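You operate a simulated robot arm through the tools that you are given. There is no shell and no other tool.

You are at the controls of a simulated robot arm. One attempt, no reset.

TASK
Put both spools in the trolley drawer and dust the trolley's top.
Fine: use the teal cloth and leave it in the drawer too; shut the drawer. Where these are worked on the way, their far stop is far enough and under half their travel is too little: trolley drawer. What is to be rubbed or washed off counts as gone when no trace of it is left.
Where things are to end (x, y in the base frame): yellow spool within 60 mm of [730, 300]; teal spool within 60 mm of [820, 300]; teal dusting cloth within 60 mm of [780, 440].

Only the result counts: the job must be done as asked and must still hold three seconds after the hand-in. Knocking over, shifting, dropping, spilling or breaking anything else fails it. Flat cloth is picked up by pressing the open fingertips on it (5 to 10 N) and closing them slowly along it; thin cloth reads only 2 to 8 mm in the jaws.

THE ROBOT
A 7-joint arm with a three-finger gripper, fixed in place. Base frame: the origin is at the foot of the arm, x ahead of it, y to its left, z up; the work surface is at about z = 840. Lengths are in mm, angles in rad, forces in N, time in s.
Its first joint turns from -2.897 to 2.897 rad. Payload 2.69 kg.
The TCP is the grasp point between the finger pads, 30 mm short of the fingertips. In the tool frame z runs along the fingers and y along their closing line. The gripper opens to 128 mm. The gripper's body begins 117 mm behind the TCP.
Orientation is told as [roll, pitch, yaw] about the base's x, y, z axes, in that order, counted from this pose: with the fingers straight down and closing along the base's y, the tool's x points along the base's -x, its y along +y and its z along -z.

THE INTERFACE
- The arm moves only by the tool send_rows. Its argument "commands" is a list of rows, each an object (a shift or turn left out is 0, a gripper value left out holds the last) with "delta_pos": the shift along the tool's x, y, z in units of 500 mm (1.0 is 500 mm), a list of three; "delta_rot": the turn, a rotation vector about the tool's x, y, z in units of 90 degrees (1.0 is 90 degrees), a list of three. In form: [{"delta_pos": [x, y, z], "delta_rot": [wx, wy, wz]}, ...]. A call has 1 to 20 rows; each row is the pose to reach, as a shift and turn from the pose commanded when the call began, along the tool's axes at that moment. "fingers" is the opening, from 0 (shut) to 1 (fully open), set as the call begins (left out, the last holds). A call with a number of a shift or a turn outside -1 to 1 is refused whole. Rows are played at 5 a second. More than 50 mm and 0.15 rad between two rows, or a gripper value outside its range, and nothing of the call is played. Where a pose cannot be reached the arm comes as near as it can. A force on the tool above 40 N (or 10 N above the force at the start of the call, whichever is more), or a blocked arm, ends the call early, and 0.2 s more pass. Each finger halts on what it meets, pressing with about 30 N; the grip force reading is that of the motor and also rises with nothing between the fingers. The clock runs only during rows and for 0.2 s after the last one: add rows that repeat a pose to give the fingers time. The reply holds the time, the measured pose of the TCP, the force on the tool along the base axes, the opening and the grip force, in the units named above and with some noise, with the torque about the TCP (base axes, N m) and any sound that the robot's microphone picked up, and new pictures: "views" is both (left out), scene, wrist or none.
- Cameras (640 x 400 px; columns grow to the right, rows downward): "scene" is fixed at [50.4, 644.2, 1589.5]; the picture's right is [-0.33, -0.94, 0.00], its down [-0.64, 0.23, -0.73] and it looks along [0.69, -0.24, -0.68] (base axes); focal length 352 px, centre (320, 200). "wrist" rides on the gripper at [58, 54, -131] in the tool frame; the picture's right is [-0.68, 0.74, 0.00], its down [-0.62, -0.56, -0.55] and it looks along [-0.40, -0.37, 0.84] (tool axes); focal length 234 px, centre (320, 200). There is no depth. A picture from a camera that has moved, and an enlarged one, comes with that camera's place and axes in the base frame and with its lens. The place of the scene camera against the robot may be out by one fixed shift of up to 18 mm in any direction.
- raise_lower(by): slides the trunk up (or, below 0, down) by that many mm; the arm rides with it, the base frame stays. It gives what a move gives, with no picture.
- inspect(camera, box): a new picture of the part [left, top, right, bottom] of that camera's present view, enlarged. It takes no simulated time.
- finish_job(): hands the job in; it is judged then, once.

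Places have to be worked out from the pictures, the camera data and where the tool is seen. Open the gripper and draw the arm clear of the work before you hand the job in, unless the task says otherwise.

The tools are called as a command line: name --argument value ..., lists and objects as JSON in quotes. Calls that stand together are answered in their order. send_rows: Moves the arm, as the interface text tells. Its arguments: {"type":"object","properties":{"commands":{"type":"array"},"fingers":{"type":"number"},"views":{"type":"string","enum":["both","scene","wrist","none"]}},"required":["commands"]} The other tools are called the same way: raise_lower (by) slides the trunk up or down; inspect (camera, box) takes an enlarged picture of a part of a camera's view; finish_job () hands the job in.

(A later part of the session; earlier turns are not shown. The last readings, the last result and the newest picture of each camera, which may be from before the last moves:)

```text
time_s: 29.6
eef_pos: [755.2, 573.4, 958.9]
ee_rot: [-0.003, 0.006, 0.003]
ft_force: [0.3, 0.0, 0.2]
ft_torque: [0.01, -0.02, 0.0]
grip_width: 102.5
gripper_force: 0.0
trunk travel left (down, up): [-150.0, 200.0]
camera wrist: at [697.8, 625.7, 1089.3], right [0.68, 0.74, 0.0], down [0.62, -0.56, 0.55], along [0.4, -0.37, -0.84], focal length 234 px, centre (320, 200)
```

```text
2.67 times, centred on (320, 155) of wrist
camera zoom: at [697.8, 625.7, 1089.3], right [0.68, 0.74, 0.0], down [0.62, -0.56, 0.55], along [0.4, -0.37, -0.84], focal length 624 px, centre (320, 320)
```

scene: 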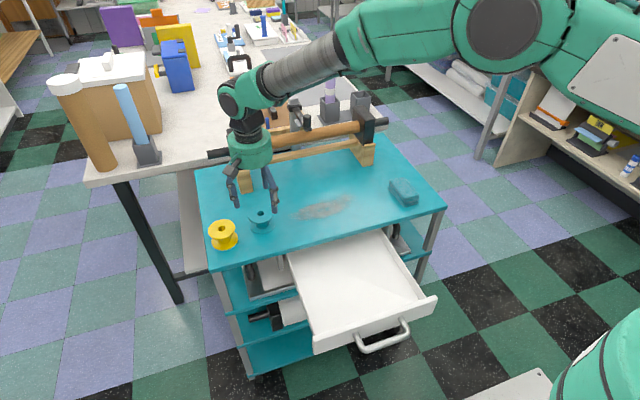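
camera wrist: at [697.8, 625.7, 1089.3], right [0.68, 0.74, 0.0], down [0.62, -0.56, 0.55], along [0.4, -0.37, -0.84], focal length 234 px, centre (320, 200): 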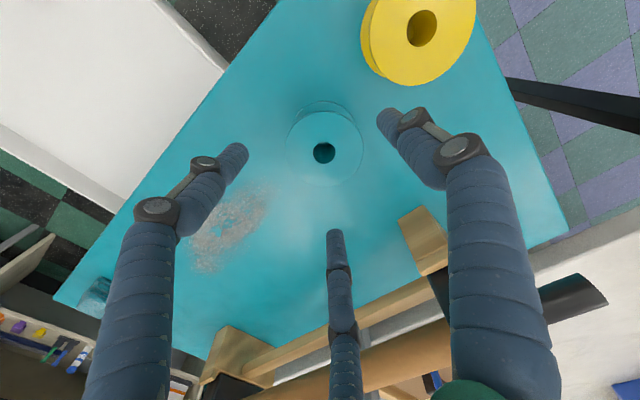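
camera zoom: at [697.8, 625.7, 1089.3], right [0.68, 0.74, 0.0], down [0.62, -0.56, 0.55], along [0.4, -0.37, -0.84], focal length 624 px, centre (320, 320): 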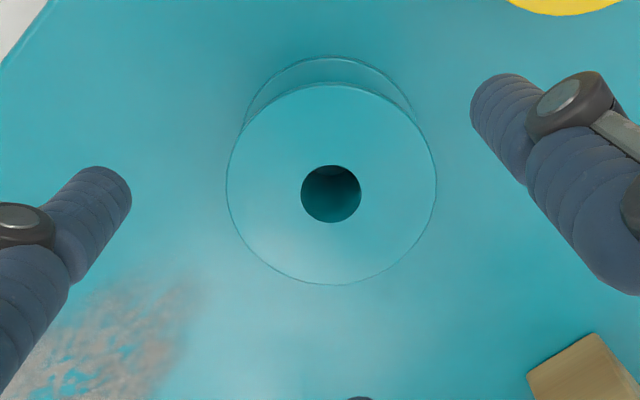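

The teal spool is centred under the hand to within about 2 mm. I'll descend so the fingertips are about 7 mm above the tabletop.

send_rows --commands '[{"delta_pos": [-0.003, 0, 0.06]}, {"delta_pos": [-0.003, 0, 0.11]}, {"delta_pos": [-0.003, 0, 0.15]}, {"delta_pos": [-0.003, 0, 0.168]}, {"delta_pos": [-0.003, 0, 0.168]}]' --views "both"

inspect --camera "scene" --box '[200, 170, 328, 250]'

```text
time_s: 30.8
eef_pos: [758.6, 572.3, 872.8]
ee_rot: [-0.001, 0.002, 0.0]
ft_force: [-0.5, -0.7, 0.1]
ft_torque: [0.0, 0.01, 0.02]
grip_width: 102.4
gripper_force: 0.1
trunk travel left (down, up): [-150.0, 200.0]
camera wrist: at [700.4, 624.5, 1005.2], right [0.68, 0.74, 0.0], down [0.62, -0.56, 0.55], along [0.4, -0.37, -0.84], focal length 234 px, centre (320, 200)
```

scene: 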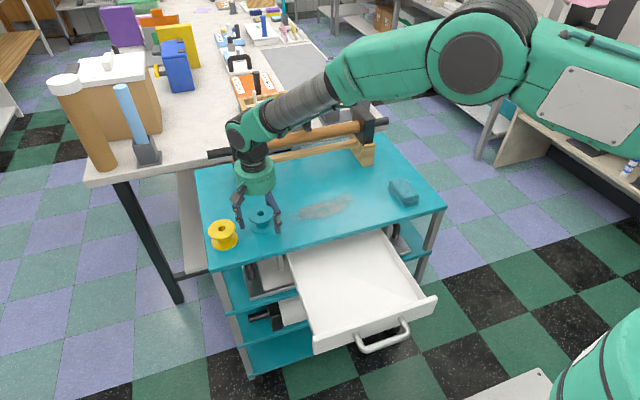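
wrist: 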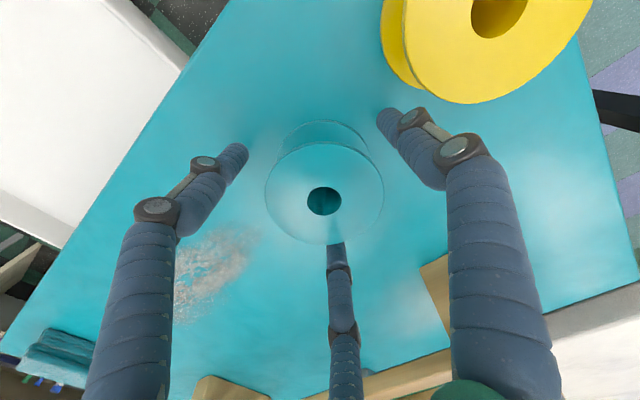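

```text
5.00 times, centred on (264, 210) of scene
camera zoom: at [50.4, 644.2, 1589.5], right [-0.33, -0.94, 0.0], down [-0.64, 0.23, -0.73], along [0.69, -0.24, -0.68], focal length 1760 px, centre (600, 150)
```

zoom: 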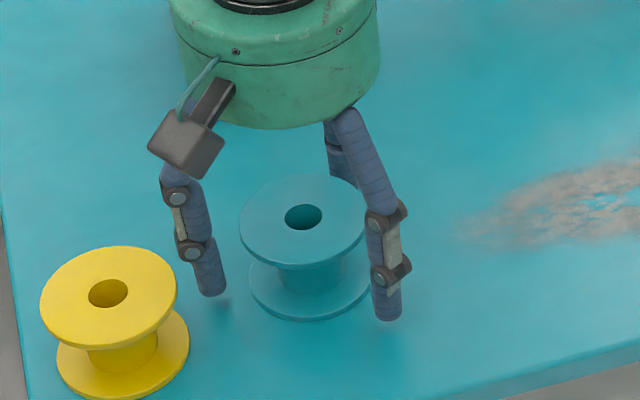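

The fingers are around the teal spool with no contact force. I'll close the grip.

send_rows --commands '[{"delta_pos": [0, 0, 0]}, {"delta_pos": [0, 0, 0]}, {"delta_pos": [0, 0, 0]}, {"delta_pos": [0, 0, 0]}]' --fingers 0.3 --views "both"

```text
time_s: 31.8
eef_pos: [758.1, 572.4, 874.9]
ee_rot: [0.0, 0.006, 0.003]
ft_force: [-0.2, 1.1, -0.1]
ft_torque: [0.03, -0.03, 0.01]
grip_width: 66.3
gripper_force: 29.9
trunk travel left (down, up): [-150.0, 200.0]
camera wrist: at [700.3, 624.5, 1005.3], right [0.68, 0.74, 0.0], down [0.62, -0.56, 0.55], along [0.4, -0.37, -0.84], focal length 234 px, centre (320, 200)
```

scene: 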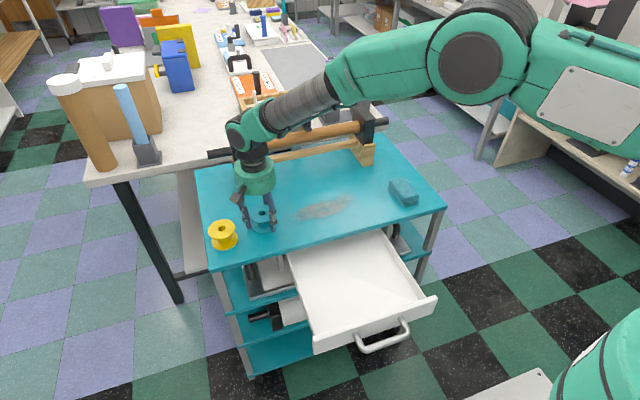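
wrist: 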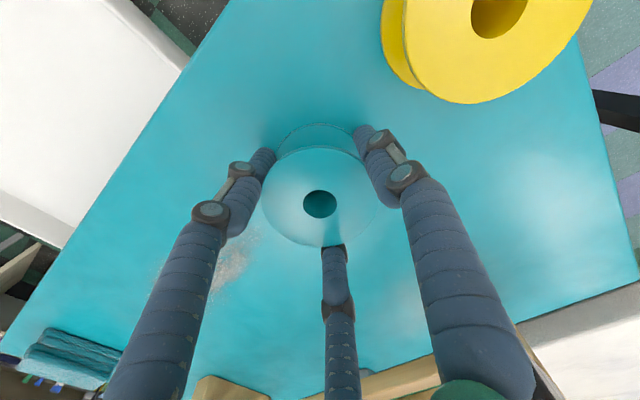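

The spool is gripped at 66 mm with 30 N. I'll lift it straight up and check it hangs well.

send_rows --commands '[{"delta_pos": [0, 0, -0.03]}, {"delta_pos": [0, 0, -0.09]}, {"delta_pos": [0, 0, -0.15]}, {"delta_pos": [0, 0, -0.21]}, {"delta_pos": [0, 0, -0.21]}]' --views "both"

inspect --camera "scene" --box '[190, 140, 318, 220]'

```text
time_s: 33.0
eef_pos: [758.0, 572.8, 981.8]
ee_rot: [-0.001, 0.003, 0.002]
ft_force: [0.3, -0.8, -0.3]
ft_torque: [0.03, -0.03, 0.01]
grip_width: 66.3
gripper_force: 29.8
trunk travel left (down, up): [-150.0, 200.0]
camera wrist: at [700.2, 624.9, 1112.0], right [0.68, 0.74, 0.0], down [0.62, -0.56, 0.55], along [0.4, -0.37, -0.84], focal length 234 px, centre (320, 200)
```

scene: 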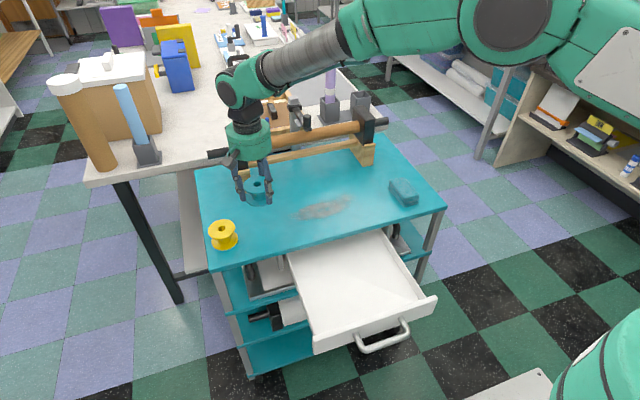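
wrist: 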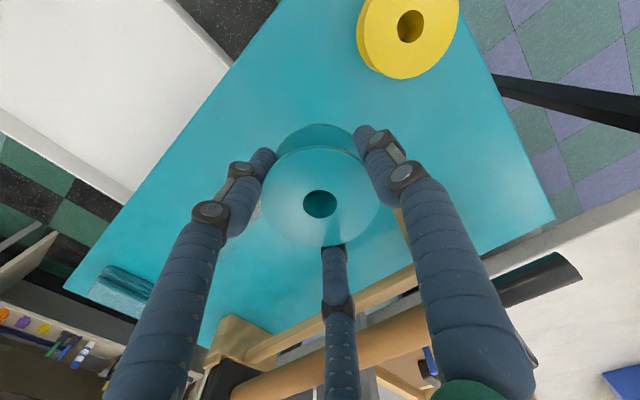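

```text
5.00 times, centred on (254, 180) of scene
camera zoom: at [50.4, 644.2, 1589.5], right [-0.33, -0.94, 0.0], down [-0.64, 0.23, -0.73], along [0.69, -0.24, -0.68], focal length 1760 px, centre (650, 300)
```

zoom: 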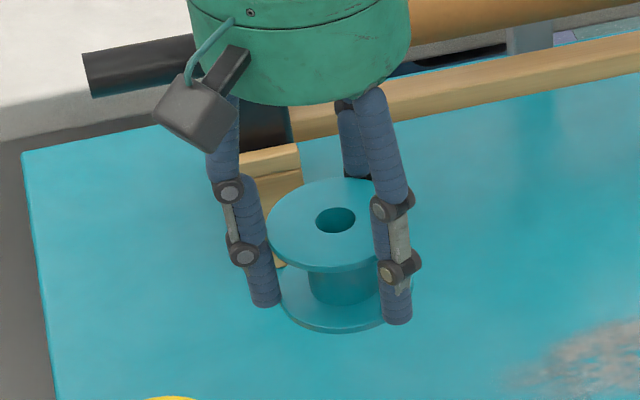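

The teal spool is held level. I'll carry it across to above the open drawer at about (578, 305).

send_rows --commands '[{"delta_pos": [0.045, -0.067, 0]}, {"delta_pos": [0.09, -0.134, 0]}, {"delta_pos": [0.135, -0.201, 0]}, {"delta_pos": [0.18, -0.268, 0]}, {"delta_pos": [0.225, -0.335, 0]}, {"delta_pos": [0.27, -0.402, 0]}, {"delta_pos": [0.315, -0.469, 0]}, {"delta_pos": [0.36, -0.536, 0]}, {"delta_pos": [0.36, -0.536, 0]}]' --views "both"

```text
time_s: 35.0
eef_pos: [579.7, 302.9, 979.4]
ee_rot: [0.0, 0.003, 0.002]
ft_force: [-1.4, -1.0, 0.0]
ft_torque: [0.03, 0.01, -0.02]
grip_width: 66.4
gripper_force: 30.0
trunk travel left (down, up): [-150.0, 200.0]
camera wrist: at [520.7, 355.7, 1111.6], right [0.68, 0.74, 0.0], down [0.62, -0.56, 0.55], along [0.4, -0.37, -0.84], focal length 234 px, centre (320, 200)
```

scene: 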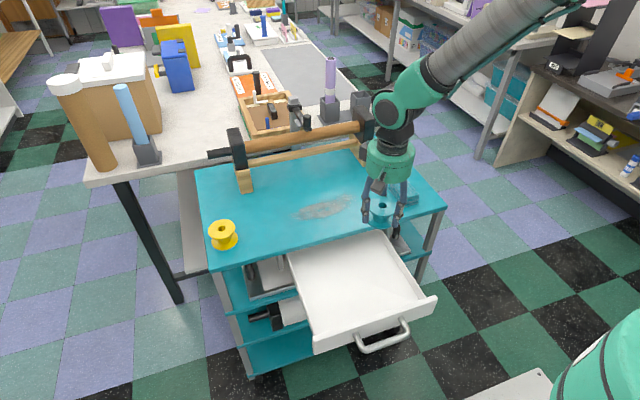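
wrist: 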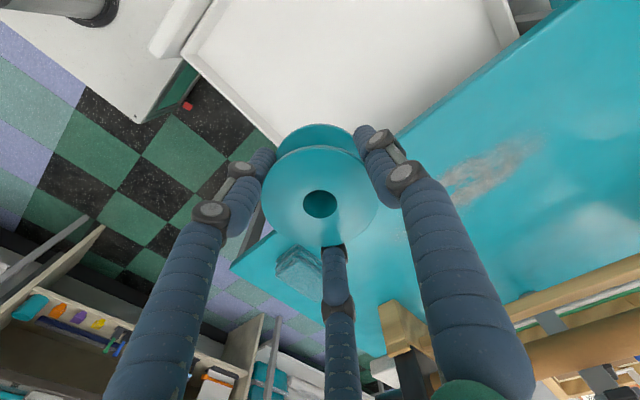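

The spool is above the drawer's back-right region. I'll enlarge the wrist view to locate the drawer's walls before lowering.

inspect --camera "wrist" --box '[140, 0, 380, 150]'

inspect --camera "scene" --box '[270, 200, 446, 365]'

```text
2.67 times, centred on (260, 75) of wrist
camera zoom: at [520.7, 355.7, 1111.6], right [0.68, 0.74, 0.0], down [0.62, -0.56, 0.55], along [0.4, -0.37, -0.84], focal length 624 px, centre (480, 533)
```

zoom: 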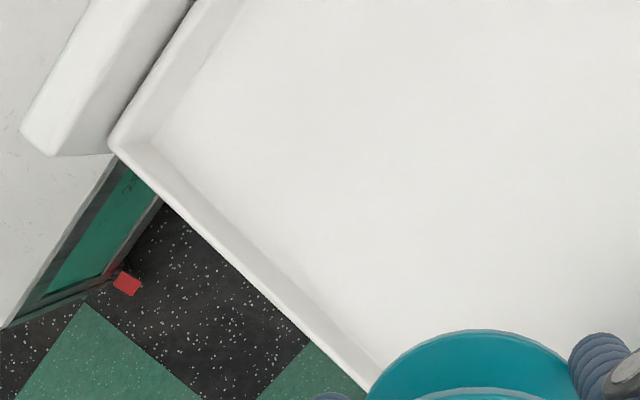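

```text
2.42 times, centred on (358, 282) of scene
camera zoom: at [50.4, 644.2, 1589.5], right [-0.33, -0.94, 0.0], down [-0.64, 0.23, -0.73], along [0.69, -0.24, -0.68], focal length 853 px, centre (228, 0)
```

zoom: 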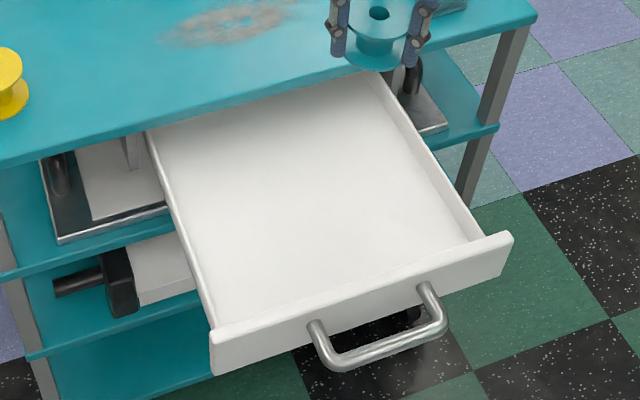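

The drawer's inner right wall is at y≈236 and its floor at roughly z≈758. The spool at (579, 303) has good clearance from the wall and from the trolley edge at x≈638. I'll lower to just above the floor first.

send_rows --commands '[{"delta_pos": [0, 0, 0.08]}, {"delta_pos": [0, 0, 0.16]}, {"delta_pos": [0, 0, 0.24]}, {"delta_pos": [0, 0, 0.31]}, {"delta_pos": [0, 0, 0.33]}, {"delta_pos": [0, 0, 0.33]}]' --views "both"

inspect --camera "scene" --box '[310, 180, 438, 260]'

```text
time_s: 36.4
eef_pos: [577.2, 305.1, 815.6]
ee_rot: [0.001, 0.004, 0.002]
ft_force: [0.1, -0.1, -0.8]
ft_torque: [0.0, 0.03, -0.02]
grip_width: 66.7
gripper_force: 30.2
trunk travel left (down, up): [-150.0, 200.0]
camera wrist: at [520.0, 357.3, 946.8], right [0.68, 0.74, 0.0], down [0.62, -0.56, 0.55], along [0.4, -0.37, -0.84], focal length 234 px, centre (320, 200)
```

scene: 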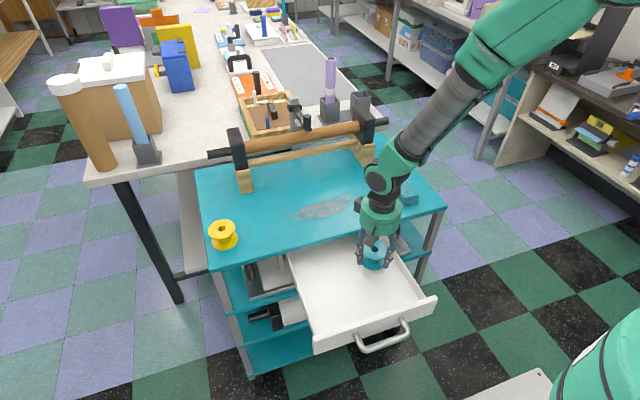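
wrist: 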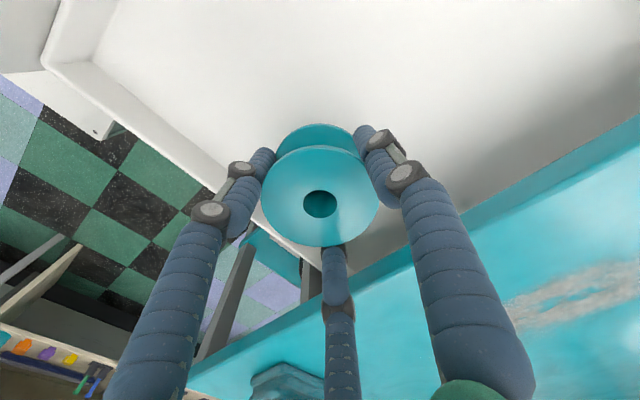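

```text
5.00 times, centred on (374, 220) of scene
camera zoom: at [50.4, 644.2, 1589.5], right [-0.33, -0.94, 0.0], down [-0.64, 0.23, -0.73], along [0.69, -0.24, -0.68], focal length 1760 px, centre (50, 100)
```

zoom: 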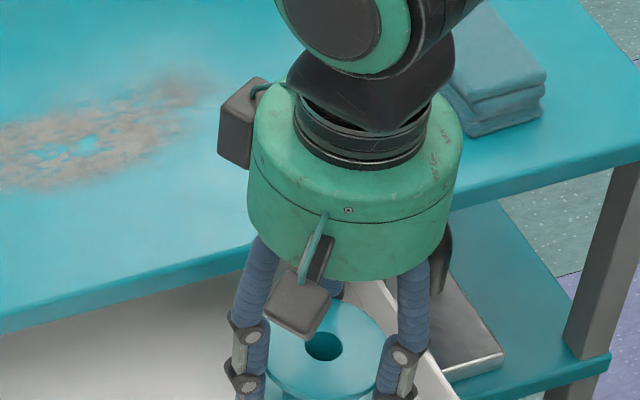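

Clearances look fine, and the right-hand finger is inside the wall. I'll lower slowly until the spool touches the drawer floor.

send_rows --commands '[{"delta_pos": [0, 0, 0.006]}, {"delta_pos": [0, 0, 0.012]}, {"delta_pos": [0, 0, 0.018]}, {"delta_pos": [0, 0, 0.024]}, {"delta_pos": [0, 0, 0.03]}, {"delta_pos": [0, 0, 0.034]}, {"delta_pos": [0, 0, 0.038]}]' --views "none"

```text
time_s: 38.0
eef_pos: [577.7, 304.6, 794.9]
ee_rot: [-0.001, 0.005, 0.002]
ft_force: [0.0, 0.3, 0.5]
ft_torque: [-0.02, -0.03, -0.02]
grip_width: 66.5
gripper_force: 30.3
trunk travel left (down, up): [-150.0, 200.0]
```

No contact yet at TCP z=795, so I'll continue down in 2 mm steps.

send_rows --commands '[{"delta_pos": [0, 0, 0.004]}, {"delta_pos": [0, 0, 0.008]}, {"delta_pos": [0, 0, 0.012]}, {"delta_pos": [0, 0, 0.016]}, {"delta_pos": [0, 0, 0.02]}, {"delta_pos": [0, 0, 0.024]}, {"delta_pos": [0, 0, 0.028]}]' --views "none"

```text
time_s: 39.5
eef_pos: [579.2, 305.5, 785.3]
ee_rot: [0.002, 0.0, -0.001]
ft_force: [2.5, -3.5, 16.6]
ft_torque: [-0.52, 0.44, 0.02]
grip_width: 66.4
gripper_force: 30.4
trunk travel left (down, up): [-150.0, 200.0]
stopped in row 7: the force on the tool passed its limit at 45 N (the readings are from after the stop); the commanded pose is now the measured one
```

Contact is made with TCP z≈785, so the drawer floor is at z≈751 and the spool is seated. I'll open just enough to release it.

send_rows --commands '[{"delta_pos": [0, 0, -0.002]}, {"delta_pos": [0, 0, -0.002]}, {"delta_pos": [0, 0, -0.002]}]' --fingers 0.68 --views "both"

```text
time_s: 40.3
eef_pos: [576.9, 306.5, 784.4]
ee_rot: [-0.001, 0.003, 0.0]
ft_force: [-0.3, -0.6, -0.5]
ft_torque: [0.01, -0.02, 0.0]
grip_width: 86.9
gripper_force: 0.0
trunk travel left (down, up): [-150.0, 200.0]
camera wrist: at [519.9, 357.1, 916.4], right [0.68, 0.74, 0.0], down [0.62, -0.57, 0.55], along [0.4, -0.37, -0.84], focal length 234 px, centre (320, 200)
```

scene: 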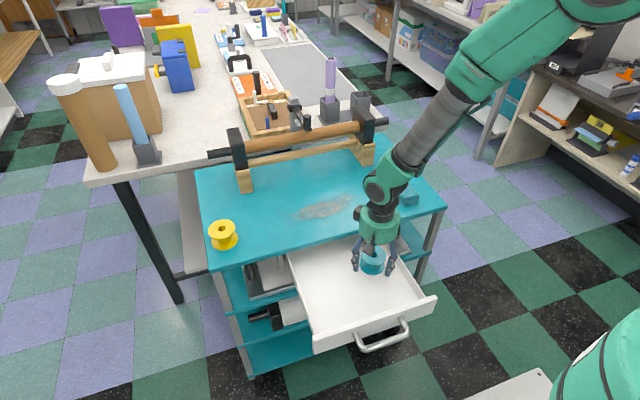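
wrist: 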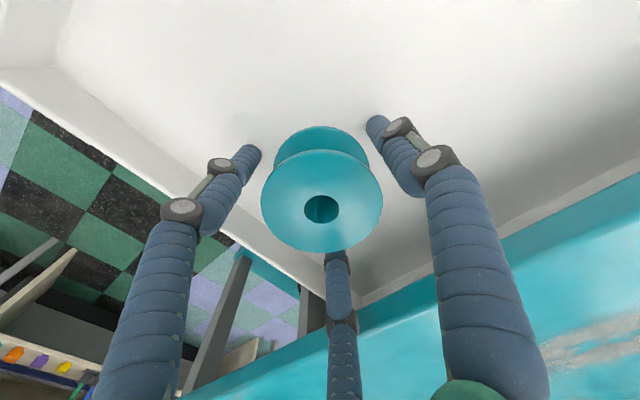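

The teal spool stands free in the drawer. I'll rise straight up, then head toward the yellow spool.

send_rows --commands '[{"delta_pos": [0, 0, -0.05]}, {"delta_pos": [0, 0, -0.14]}, {"delta_pos": [0, 0, -0.23]}, {"delta_pos": [0, 0, -0.32]}, {"delta_pos": [0, 0, -0.41]}, {"delta_pos": [0, 0, -0.44]}, {"delta_pos": [0, 0, -0.44]}]' --views "both"

inspect --camera "scene" --box '[270, 200, 446, 365]'

```text
time_s: 41.9
eef_pos: [578.4, 304.9, 1006.5]
ee_rot: [0.0, 0.001, -0.001]
ft_force: [0.0, 0.1, 0.1]
ft_torque: [0.04, -0.01, -0.01]
grip_width: 87.1
gripper_force: 0.0
trunk travel left (down, up): [-150.0, 200.0]
camera wrist: at [520.8, 357.0, 1137.2], right [0.68, 0.74, 0.0], down [0.62, -0.56, 0.55], along [0.4, -0.37, -0.84], focal length 234 px, centre (320, 200)
```

scene: 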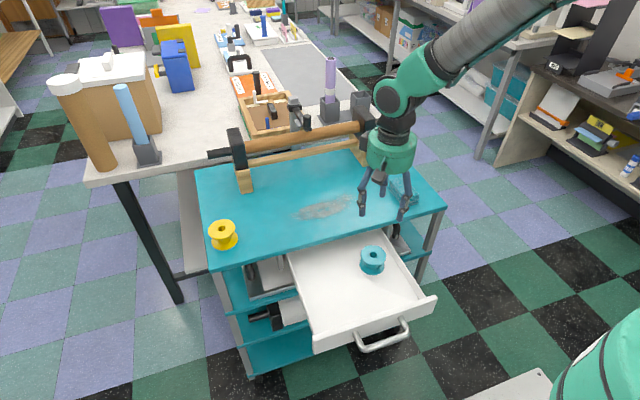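
wrist: 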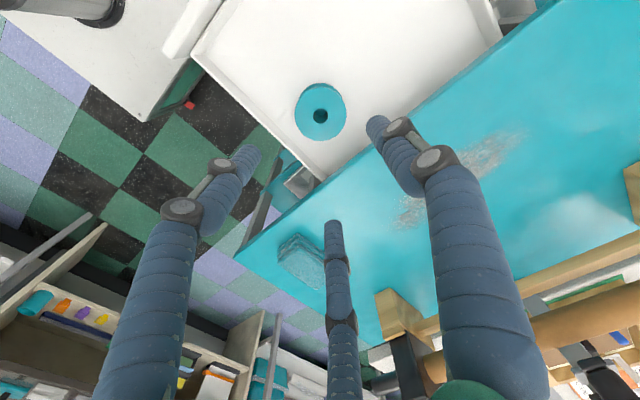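

```text
2.42 times, centred on (358, 282) of scene
camera zoom: at [50.4, 644.2, 1589.5], right [-0.33, -0.94, 0.0], down [-0.64, 0.23, -0.73], along [0.69, -0.24, -0.68], focal length 853 px, centre (228, 0)
```

zoom: 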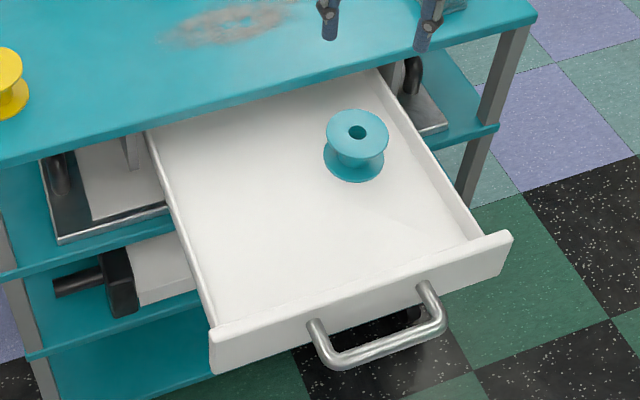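

The teal spool is at (578, 304) in the open drawer, which becomes about x=813 when shut. Now I'll move above the yellow spool at (734, 682), about 1002 mm from the base and near the reach limit, and see how close the arm gets.

send_rows --commands '[{"delta_pos": [-0.0347, 0.0838, 0]}, {"delta_pos": [-0.0693, 0.1676, 0]}, {"delta_pos": [-0.104, 0.2513, 0]}, {"delta_pos": [-0.1387, 0.3351, 0]}, {"delta_pos": [-0.1733, 0.4189, 0]}, {"delta_pos": [-0.208, 0.5027, 0]}, {"delta_pos": [-0.2427, 0.5864, 0]}, {"delta_pos": [-0.2773, 0.6702, 0]}, {"delta_pos": [-0.312, 0.754, 0]}, {"delta_pos": [-0.312, 0.754, 0]}, {"delta_pos": [-0.312, 0.754, 0]}]' --fingers 0.8 --views "both"

inspect --camera "wrist" --box '[200, 80, 440, 230]'

```text
time_s: 44.3
eef_pos: [734.1, 684.6, 1006.2]
ee_rot: [0.0, 0.001, -0.001]
ft_force: [-0.6, -0.2, 0.6]
ft_torque: [-0.01, -0.01, 0.0]
grip_width: 102.2
gripper_force: 0.0
trunk travel left (down, up): [-150.0, 200.0]
camera wrist: at [676.6, 735.7, 1137.6], right [0.68, 0.74, 0.0], down [0.62, -0.57, 0.55], along [0.4, -0.37, -0.84], focal length 234 px, centre (320, 200)
```

scene: 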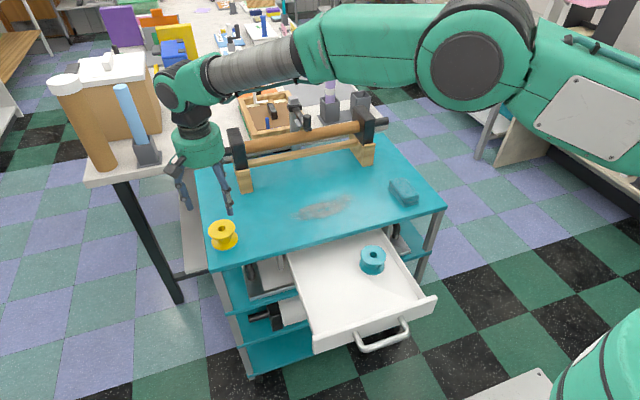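
wrist: 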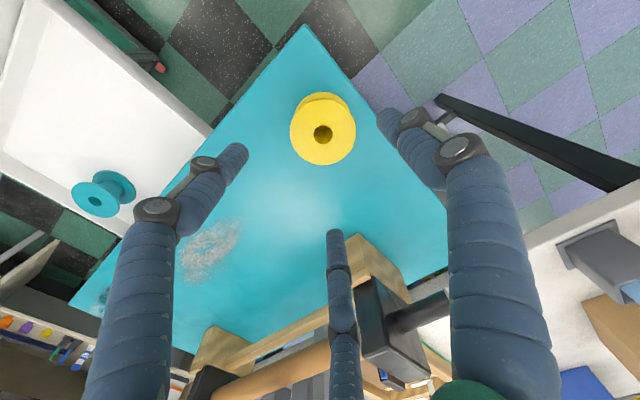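

```text
2.67 times, centred on (320, 155) of wrist
camera zoom: at [676.6, 735.7, 1137.6], right [0.68, 0.74, 0.0], down [0.62, -0.57, 0.55], along [0.4, -0.37, -0.84], focal length 624 px, centre (320, 320)
```

zoom: 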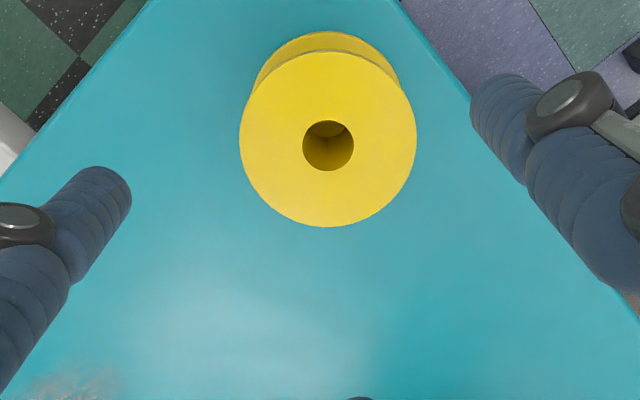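

The arm reached (734, 685) at z=1006 and the yellow spool is centred at about (735, 685). I'll descend in stages, first staying above the spool, to check the reach.

send_rows --commands '[{"delta_pos": [-0.002, 0.002, 0.05]}, {"delta_pos": [-0.002, 0.002, 0.1]}, {"delta_pos": [-0.002, 0.002, 0.13]}, {"delta_pos": [-0.002, 0.002, 0.13]}]' --views "none"

```text
time_s: 45.3
eef_pos: [735.2, 684.9, 939.5]
ee_rot: [0.002, 0.002, 0.002]
ft_force: [-0.4, -0.2, -1.3]
ft_torque: [0.0, -0.01, -0.03]
grip_width: 102.5
gripper_force: 0.0
trunk travel left (down, up): [-150.0, 200.0]
```

Still on target at z=940 with no error. I'll continue down in smaller stages.

send_rows --commands '[{"delta_pos": [0, 0, 0.03]}, {"delta_pos": [0, 0, 0.06]}, {"delta_pos": [0, 0, 0.07]}, {"delta_pos": [0, 0, 0.07]}]' --views "wrist"

```text
time_s: 46.3
eef_pos: [734.8, 683.2, 904.8]
ee_rot: [0.0, 0.001, 0.0]
ft_force: [-0.8, -0.4, -0.3]
ft_torque: [-0.03, 0.01, 0.03]
grip_width: 102.4
gripper_force: 0.2
trunk travel left (down, up): [-150.0, 200.0]
camera wrist: at [676.8, 736.3, 1036.8], right [0.68, 0.74, 0.0], down [0.62, -0.57, 0.55], along [0.4, -0.37, -0.84], focal length 234 px, centre (320, 200)
```

wrist: 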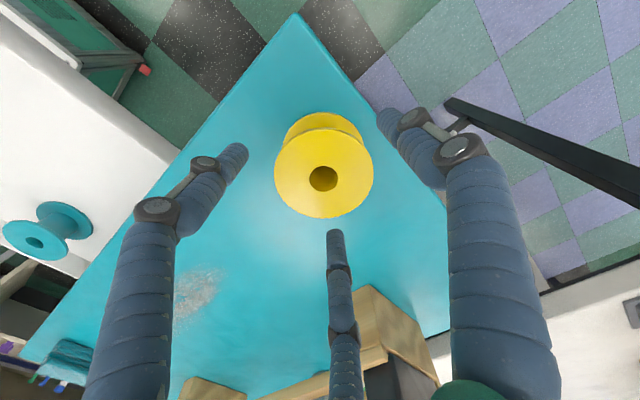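

The spool remains centred. I'll lower the last 30 mm to TCP z≈875.

send_rows --commands '[{"delta_pos": [0, 0, 0.02]}, {"delta_pos": [0, 0, 0.04]}, {"delta_pos": [0, 0, 0.06]}, {"delta_pos": [0, 0, 0.06]}]' --views "both"

```text
time_s: 47.3
eef_pos: [733.9, 682.9, 876.4]
ee_rot: [0.001, 0.003, 0.001]
ft_force: [-0.1, 0.5, 0.4]
ft_torque: [0.02, 0.0, 0.03]
grip_width: 102.2
gripper_force: 0.1
trunk travel left (down, up): [-150.0, 200.0]
camera wrist: at [676.6, 735.6, 1006.9], right [0.68, 0.74, 0.0], down [0.62, -0.57, 0.55], along [0.4, -0.37, -0.84], focal length 234 px, centre (320, 200)
```

scene: 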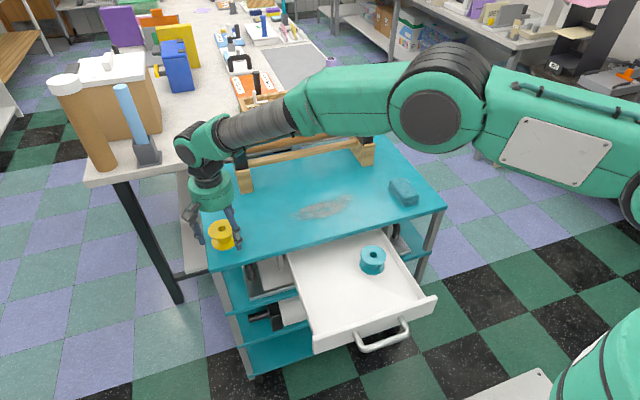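
wrist: 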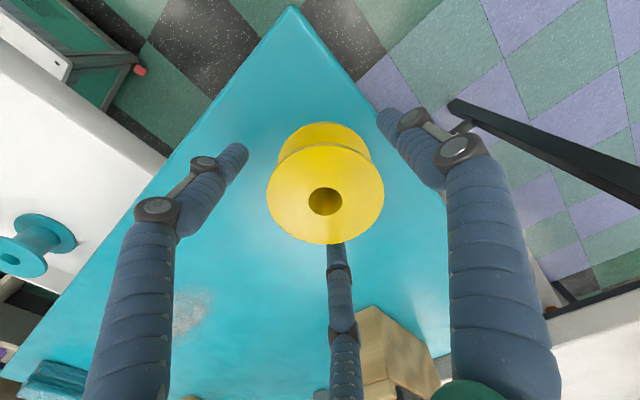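

The arm reaches fully and the spool sits between the fingers. I'll close on it.

send_rows --commands '[{"delta_pos": [0, 0, 0]}, {"delta_pos": [0, 0, 0]}, {"delta_pos": [0, 0, 0]}, {"delta_pos": [0, 0, 0]}]' --fingers 0.3 --views "none"

send_rows --commands '[{"delta_pos": [0, 0, -0.03]}, {"delta_pos": [0, 0, -0.09]}, {"delta_pos": [0, 0, -0.15]}, {"delta_pos": [0, 0, -0.21]}, {"delta_pos": [0, 0, -0.21]}]' --views "both"

```text
time_s: 48.3
eef_pos: [734.6, 684.3, 876.1]
ee_rot: [0.001, 0.003, 0.0]
ft_force: [-0.5, -0.8, 0.6]
ft_torque: [0.02, 0.03, 0.01]
grip_width: 66.5
gripper_force: 30.0
trunk travel left (down, up): [-150.0, 200.0]
```

```text
time_s: 49.5
eef_pos: [734.1, 682.7, 979.6]
ee_rot: [0.002, 0.004, 0.002]
ft_force: [-0.2, 0.5, -0.4]
ft_torque: [0.0, -0.03, 0.01]
grip_width: 66.7
gripper_force: 30.4
trunk travel left (down, up): [-150.0, 200.0]
camera wrist: at [676.9, 735.0, 1110.3], right [0.68, 0.74, 0.0], down [0.62, -0.57, 0.55], along [0.4, -0.37, -0.84], focal length 234 px, centre (320, 200)
```

scene: 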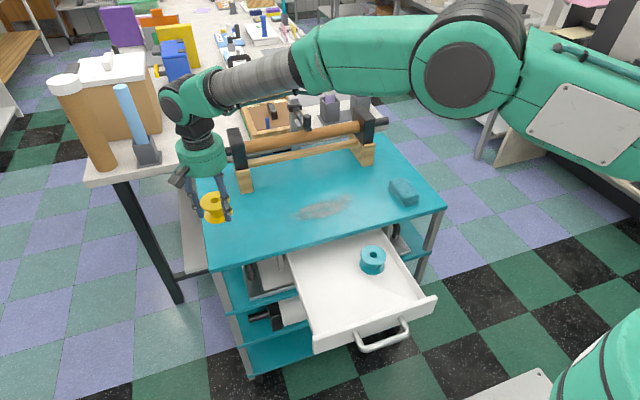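
wrist: 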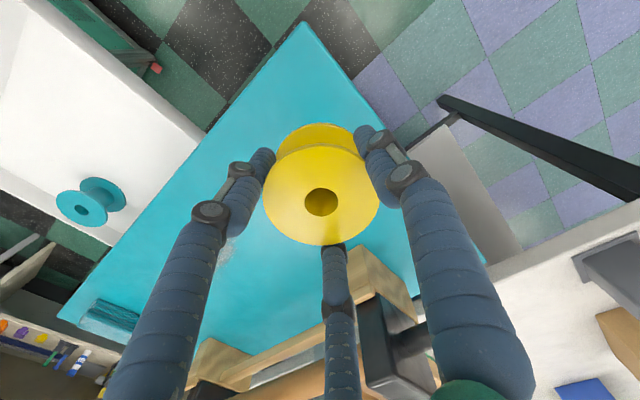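

The yellow spool is held at 66.7 mm. I'll carry it to above (488, 305) in the open drawer, 90 mm in front of the teal one.

send_rows --commands '[{"delta_pos": [0.0492, -0.0756, 0]}, {"delta_pos": [0.0984, -0.1512, 0]}, {"delta_pos": [0.1476, -0.2268, 0]}, {"delta_pos": [0.1968, -0.3024, 0]}, {"delta_pos": [0.246, -0.378, 0]}, {"delta_pos": [0.2952, -0.4536, 0]}, {"delta_pos": [0.3444, -0.5292, 0]}, {"delta_pos": [0.3936, -0.6048, 0]}, {"delta_pos": [0.4428, -0.6804, 0]}, {"delta_pos": [0.492, -0.756, 0]}, {"delta_pos": [0.492, -0.756, 0]}]' --views "both"

```text
time_s: 51.9
eef_pos: [487.7, 301.6, 978.3]
ee_rot: [-0.001, 0.002, 0.003]
ft_force: [-0.7, -0.4, -1.0]
ft_torque: [0.06, -0.05, -0.01]
grip_width: 66.5
gripper_force: 30.0
trunk travel left (down, up): [-150.0, 200.0]
camera wrist: at [430.1, 353.6, 1109.7], right [0.68, 0.74, 0.0], down [0.62, -0.57, 0.55], along [0.4, -0.37, -0.84], focal length 234 px, centre (320, 200)
```

scene: 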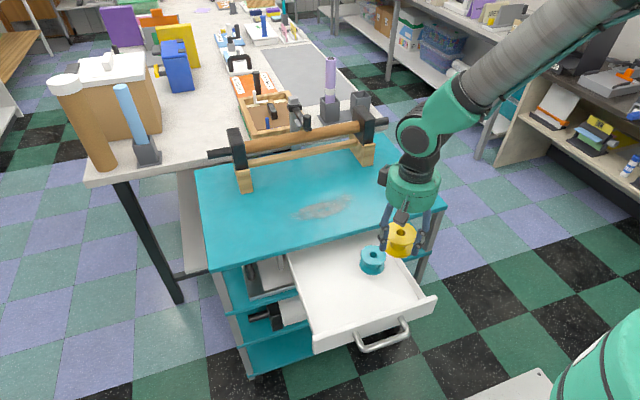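
wrist: 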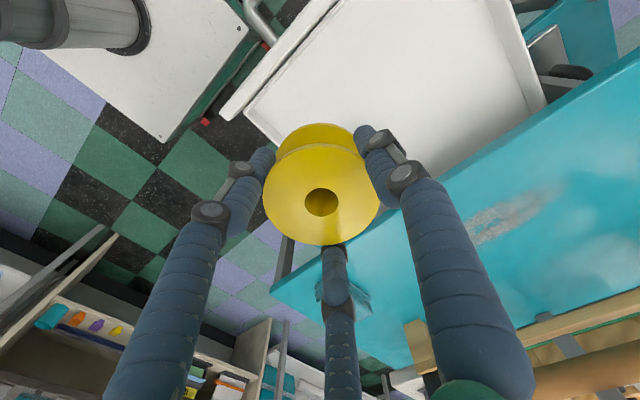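

Positioned above (488, 303). I'll lower to about 15 mm above the floor.

send_rows --commands '[{"delta_pos": [0, 0.002, 0.08]}, {"delta_pos": [0, 0.002, 0.16]}, {"delta_pos": [0, 0.002, 0.24]}, {"delta_pos": [0, 0.002, 0.31]}, {"delta_pos": [0, 0.002, 0.35]}, {"delta_pos": [0, 0.002, 0.35]}]' --views "both"

```text
time_s: 53.3
eef_pos: [490.7, 306.8, 805.1]
ee_rot: [0.0, 0.002, -0.002]
ft_force: [0.3, -0.1, -0.5]
ft_torque: [-0.01, 0.0, 0.02]
grip_width: 66.4
gripper_force: 30.1
trunk travel left (down, up): [-150.0, 200.0]
camera wrist: at [432.3, 358.6, 936.9], right [0.68, 0.74, 0.0], down [0.62, -0.57, 0.55], along [0.4, -0.37, -0.84], focal length 234 px, centre (320, 200)
```

scene: 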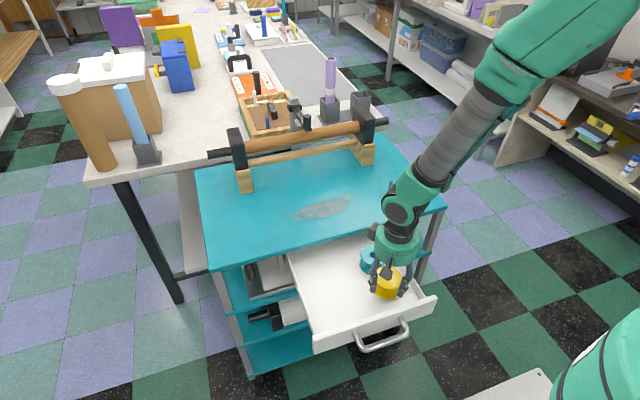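
wrist: 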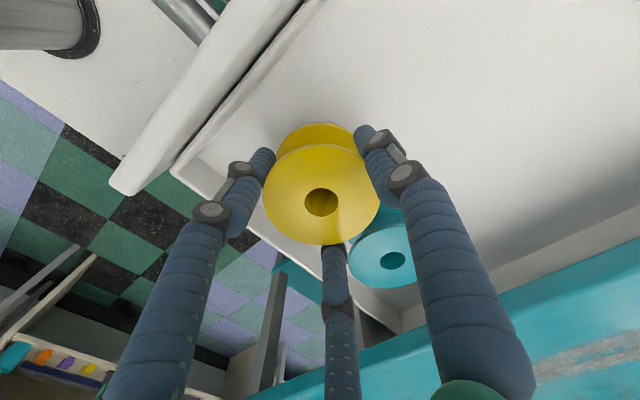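

The yellow spool is just above the floor, clear of the teal one. I'll lower slowly to contact.

send_rows --commands '[{"delta_pos": [0, 0, 0.01]}, {"delta_pos": [0, 0, 0.018]}, {"delta_pos": [0, 0, 0.024]}, {"delta_pos": [0, 0, 0.028]}, {"delta_pos": [0, 0, 0.032]}, {"delta_pos": [0, 0, 0.036]}, {"delta_pos": [0, 0, 0.04]}, {"delta_pos": [0, 0, 0.044]}]' --views "none"

```text
time_s: 55.1
eef_pos: [489.7, 305.4, 785.2]
ee_rot: [0.002, 0.0, 0.0]
ft_force: [1.2, -11.1, 35.6]
ft_torque: [-1.08, -0.13, -0.11]
grip_width: 66.9
gripper_force: 30.1
trunk travel left (down, up): [-150.0, 200.0]
```

The spool is seated, with a 36 N push at z=785. I'll ease up a few millimetres and open to release it.

send_rows --commands '[{"delta_pos": [0, 0, -0.006]}, {"delta_pos": [0, 0, -0.01]}]' --views "none"

send_rows --commands '[{"delta_pos": [0, 0, 0]}, {"delta_pos": [0, 0, 0]}, {"delta_pos": [0, 0, 0]}]' --fingers 0.68 --views "none"

send_rows --commands '[{"delta_pos": [0, 0, -0.05]}, {"delta_pos": [0, 0, -0.14]}, {"delta_pos": [0, 0, -0.23]}, {"delta_pos": [0, 0, -0.32]}, {"delta_pos": [0, 0, -0.41]}, {"delta_pos": [0, 0, -0.44]}, {"delta_pos": [0, 0, -0.44]}]' --views "both"

inspect --camera "scene" --box '[270, 200, 446, 365]'

```text
time_s: 55.7
eef_pos: [488.4, 305.3, 787.5]
ee_rot: [0.001, 0.003, 0.002]
ft_force: [0.4, -0.6, -0.2]
ft_torque: [0.01, 0.02, 0.0]
grip_width: 66.5
gripper_force: 30.0
trunk travel left (down, up): [-150.0, 200.0]
```

```text
time_s: 56.5
eef_pos: [489.9, 306.8, 789.2]
ee_rot: [0.0, 0.002, -0.001]
ft_force: [-0.2, -0.2, 0.7]
ft_torque: [-0.02, -0.01, 0.02]
grip_width: 87.1
gripper_force: 0.1
trunk travel left (down, up): [-150.0, 200.0]
```

```text
time_s: 58.1
eef_pos: [490.6, 305.3, 1007.2]
ee_rot: [0.001, 0.004, 0.001]
ft_force: [-0.8, -0.8, 0.1]
ft_torque: [0.04, -0.02, -0.02]
grip_width: 87.1
gripper_force: 0.1
trunk travel left (down, up): [-150.0, 200.0]
camera wrist: at [432.5, 356.9, 1138.5], right [0.68, 0.74, 0.0], down [0.62, -0.56, 0.55], along [0.4, -0.37, -0.84], focal length 234 px, centre (320, 200)
```

scene: 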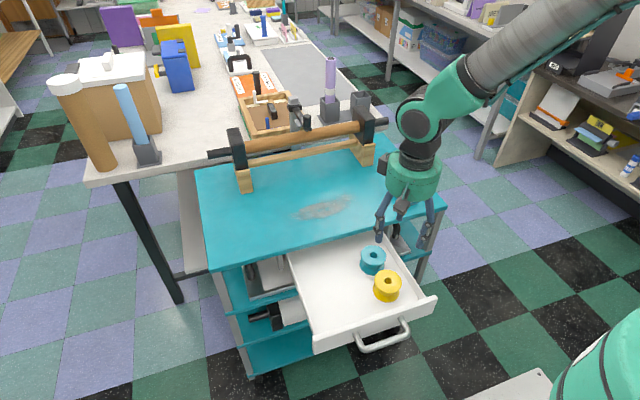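
wrist: 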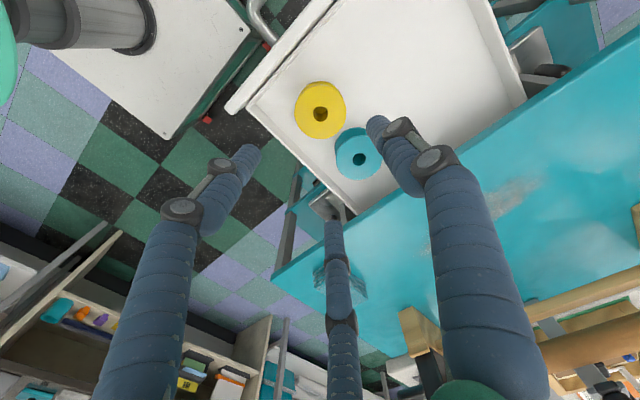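

```text
2.42 times, centred on (358, 282) of scene
camera zoom: at [50.4, 644.2, 1589.5], right [-0.33, -0.94, 0.0], down [-0.64, 0.23, -0.73], along [0.69, -0.24, -0.68], focal length 853 px, centre (228, 0)
```

zoom: 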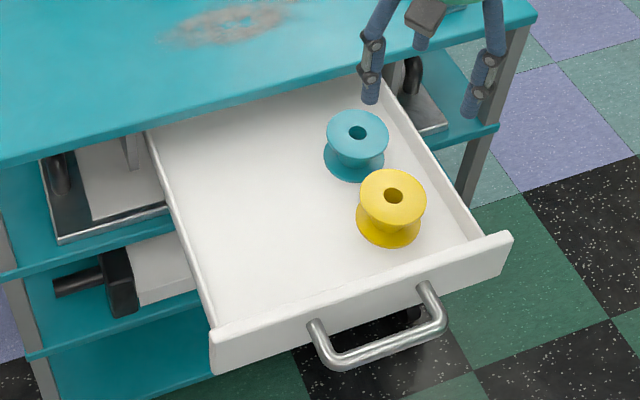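

Both spools now stand in the drawer. Next is the cloth, so I'll move above it, around (738, 128), with the fingers open to see it between them.

send_rows --commands '[{"delta_pos": [-0.0709, -0.0506, 0]}, {"delta_pos": [-0.1417, -0.1011, 0]}, {"delta_pos": [-0.2126, -0.1517, 0]}, {"delta_pos": [-0.2834, -0.2023, 0]}, {"delta_pos": [-0.3543, -0.2529, 0]}, {"delta_pos": [-0.4251, -0.3034, 0]}, {"delta_pos": [-0.496, -0.354, 0]}, {"delta_pos": [-0.496, -0.354, 0]}]' --fingers 1.0 --views "both"

inspect --camera "wrist" --box '[200, 80, 440, 230]'

inspect --camera "scene" --box '[360, 160, 456, 220]'

```text
time_s: 59.9
eef_pos: [738.6, 127.0, 1008.7]
ee_rot: [-0.001, 0.004, 0.001]
ft_force: [0.6, 0.0, -0.5]
ft_torque: [0.05, 0.04, -0.01]
grip_width: 127.9
gripper_force: 0.0
trunk travel left (down, up): [-150.0, 200.0]
camera wrist: at [681.0, 179.1, 1139.7], right [0.68, 0.74, 0.0], down [0.62, -0.57, 0.55], along [0.4, -0.37, -0.84], focal length 234 px, centre (320, 200)
```

scene: 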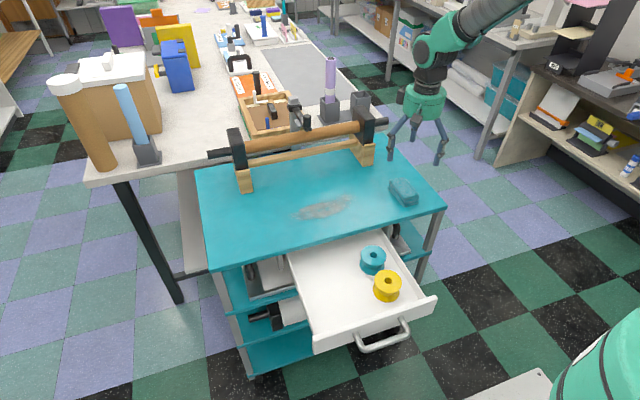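
wrist: 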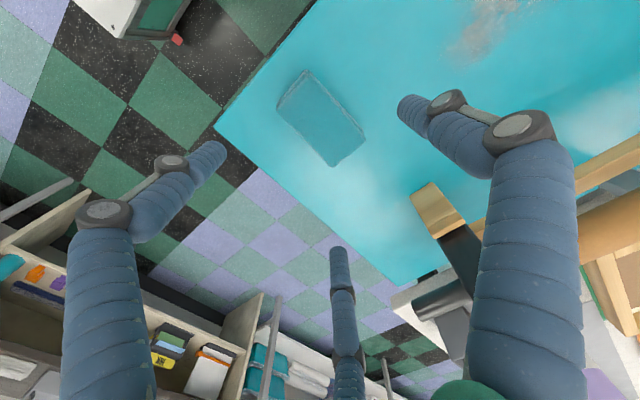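

```text
2.67 times, centred on (320, 155) of wrist
camera zoom: at [681.0, 179.1, 1139.7], right [0.68, 0.74, 0.0], down [0.62, -0.57, 0.55], along [0.4, -0.37, -0.84], focal length 624 px, centre (320, 320)
```

zoom: 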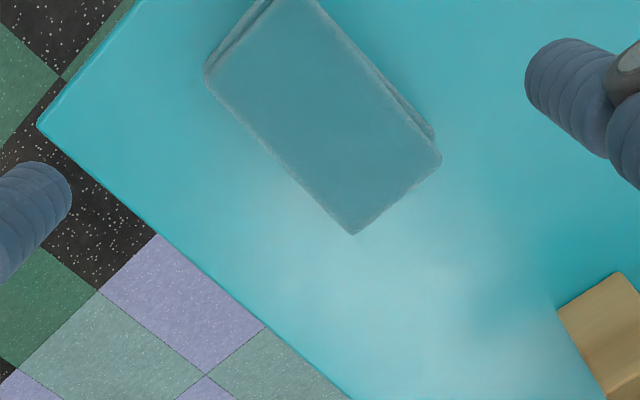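

```text
6.67 times, centred on (408, 190) of scene
camera zoom: at [50.4, 644.2, 1589.5], right [-0.33, -0.94, 0.0], down [-0.64, 0.23, -0.73], along [0.69, -0.24, -0.68], focal length 2346 px, centre (-267, 267)
```

zoom: 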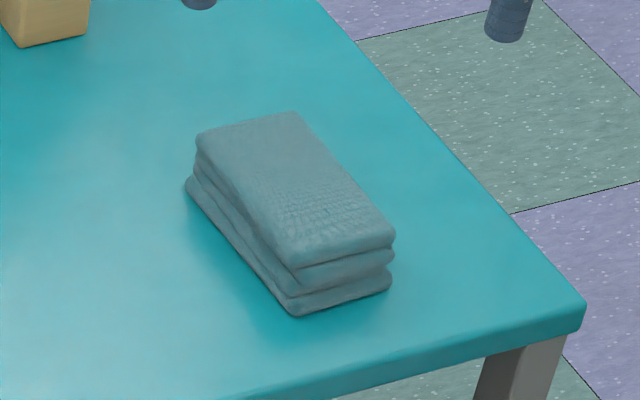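

The folded cloth spans x≈688–786, y≈103–155, about 28 mm thick, centred at (737, 129). I'll descend over it with the fingers straddling its 52 mm width, tips about 8 mm above the tabletop.

send_rows --commands '[{"delta_pos": [0.002, 0.004, 0.07]}, {"delta_pos": [0.002, 0.004, 0.14]}, {"delta_pos": [0.002, 0.004, 0.21]}, {"delta_pos": [0.002, 0.004, 0.24]}, {"delta_pos": [0.002, 0.004, 0.258]}, {"delta_pos": [0.002, 0.004, 0.258]}]' --fingers 0.8 --views "both"

inspect --camera "scene" --box '[360, 150, 472, 220]'

```text
time_s: 61.3
eef_pos: [735.8, 129.0, 882.4]
ee_rot: [0.001, -0.001, 0.003]
ft_force: [-3.1, -2.7, 36.5]
ft_torque: [-0.99, 0.27, -0.03]
grip_width: 128.4
gripper_force: 17.3
trunk travel left (down, up): [-150.0, 200.0]
camera wrist: at [677.3, 182.4, 1013.1], right [0.68, 0.74, 0.0], down [0.61, -0.57, 0.55], along [0.41, -0.37, -0.84], focal length 234 px, centre (320, 200)
```

scene: 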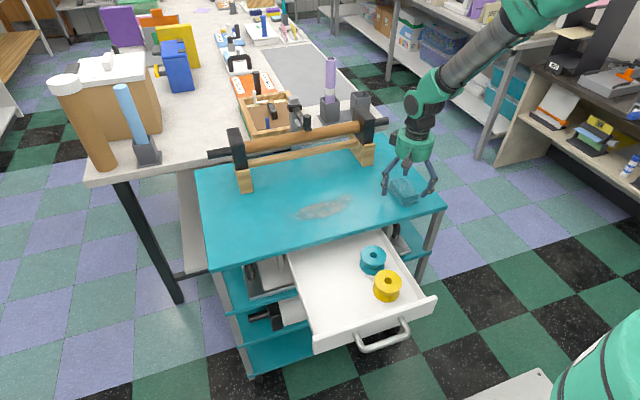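
wrist: 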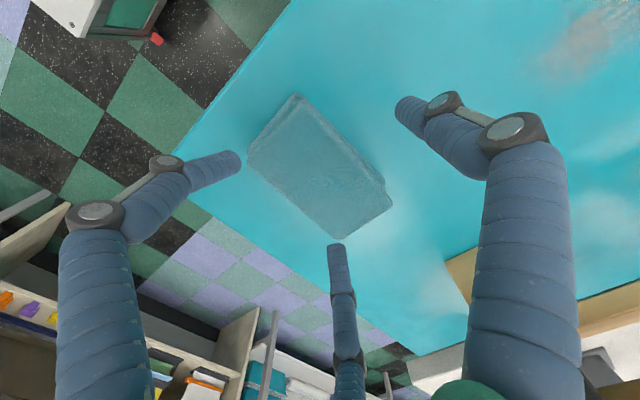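

```text
5.71 times, centred on (416, 185) of scene
camera zoom: at [50.4, 644.2, 1589.5], right [-0.33, -0.94, 0.0], down [-0.64, 0.23, -0.73], along [0.69, -0.24, -0.68], focal length 2011 px, centre (-229, 286)
```

zoom: 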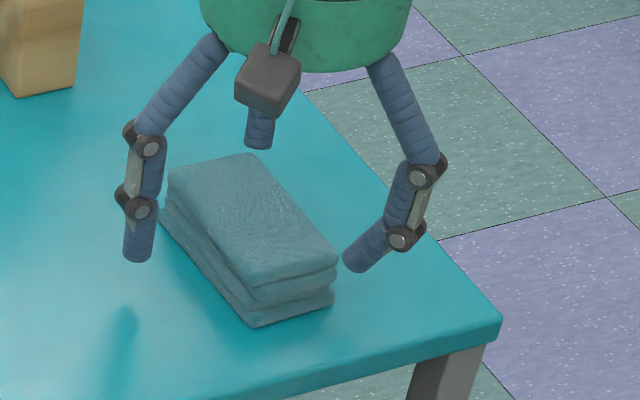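

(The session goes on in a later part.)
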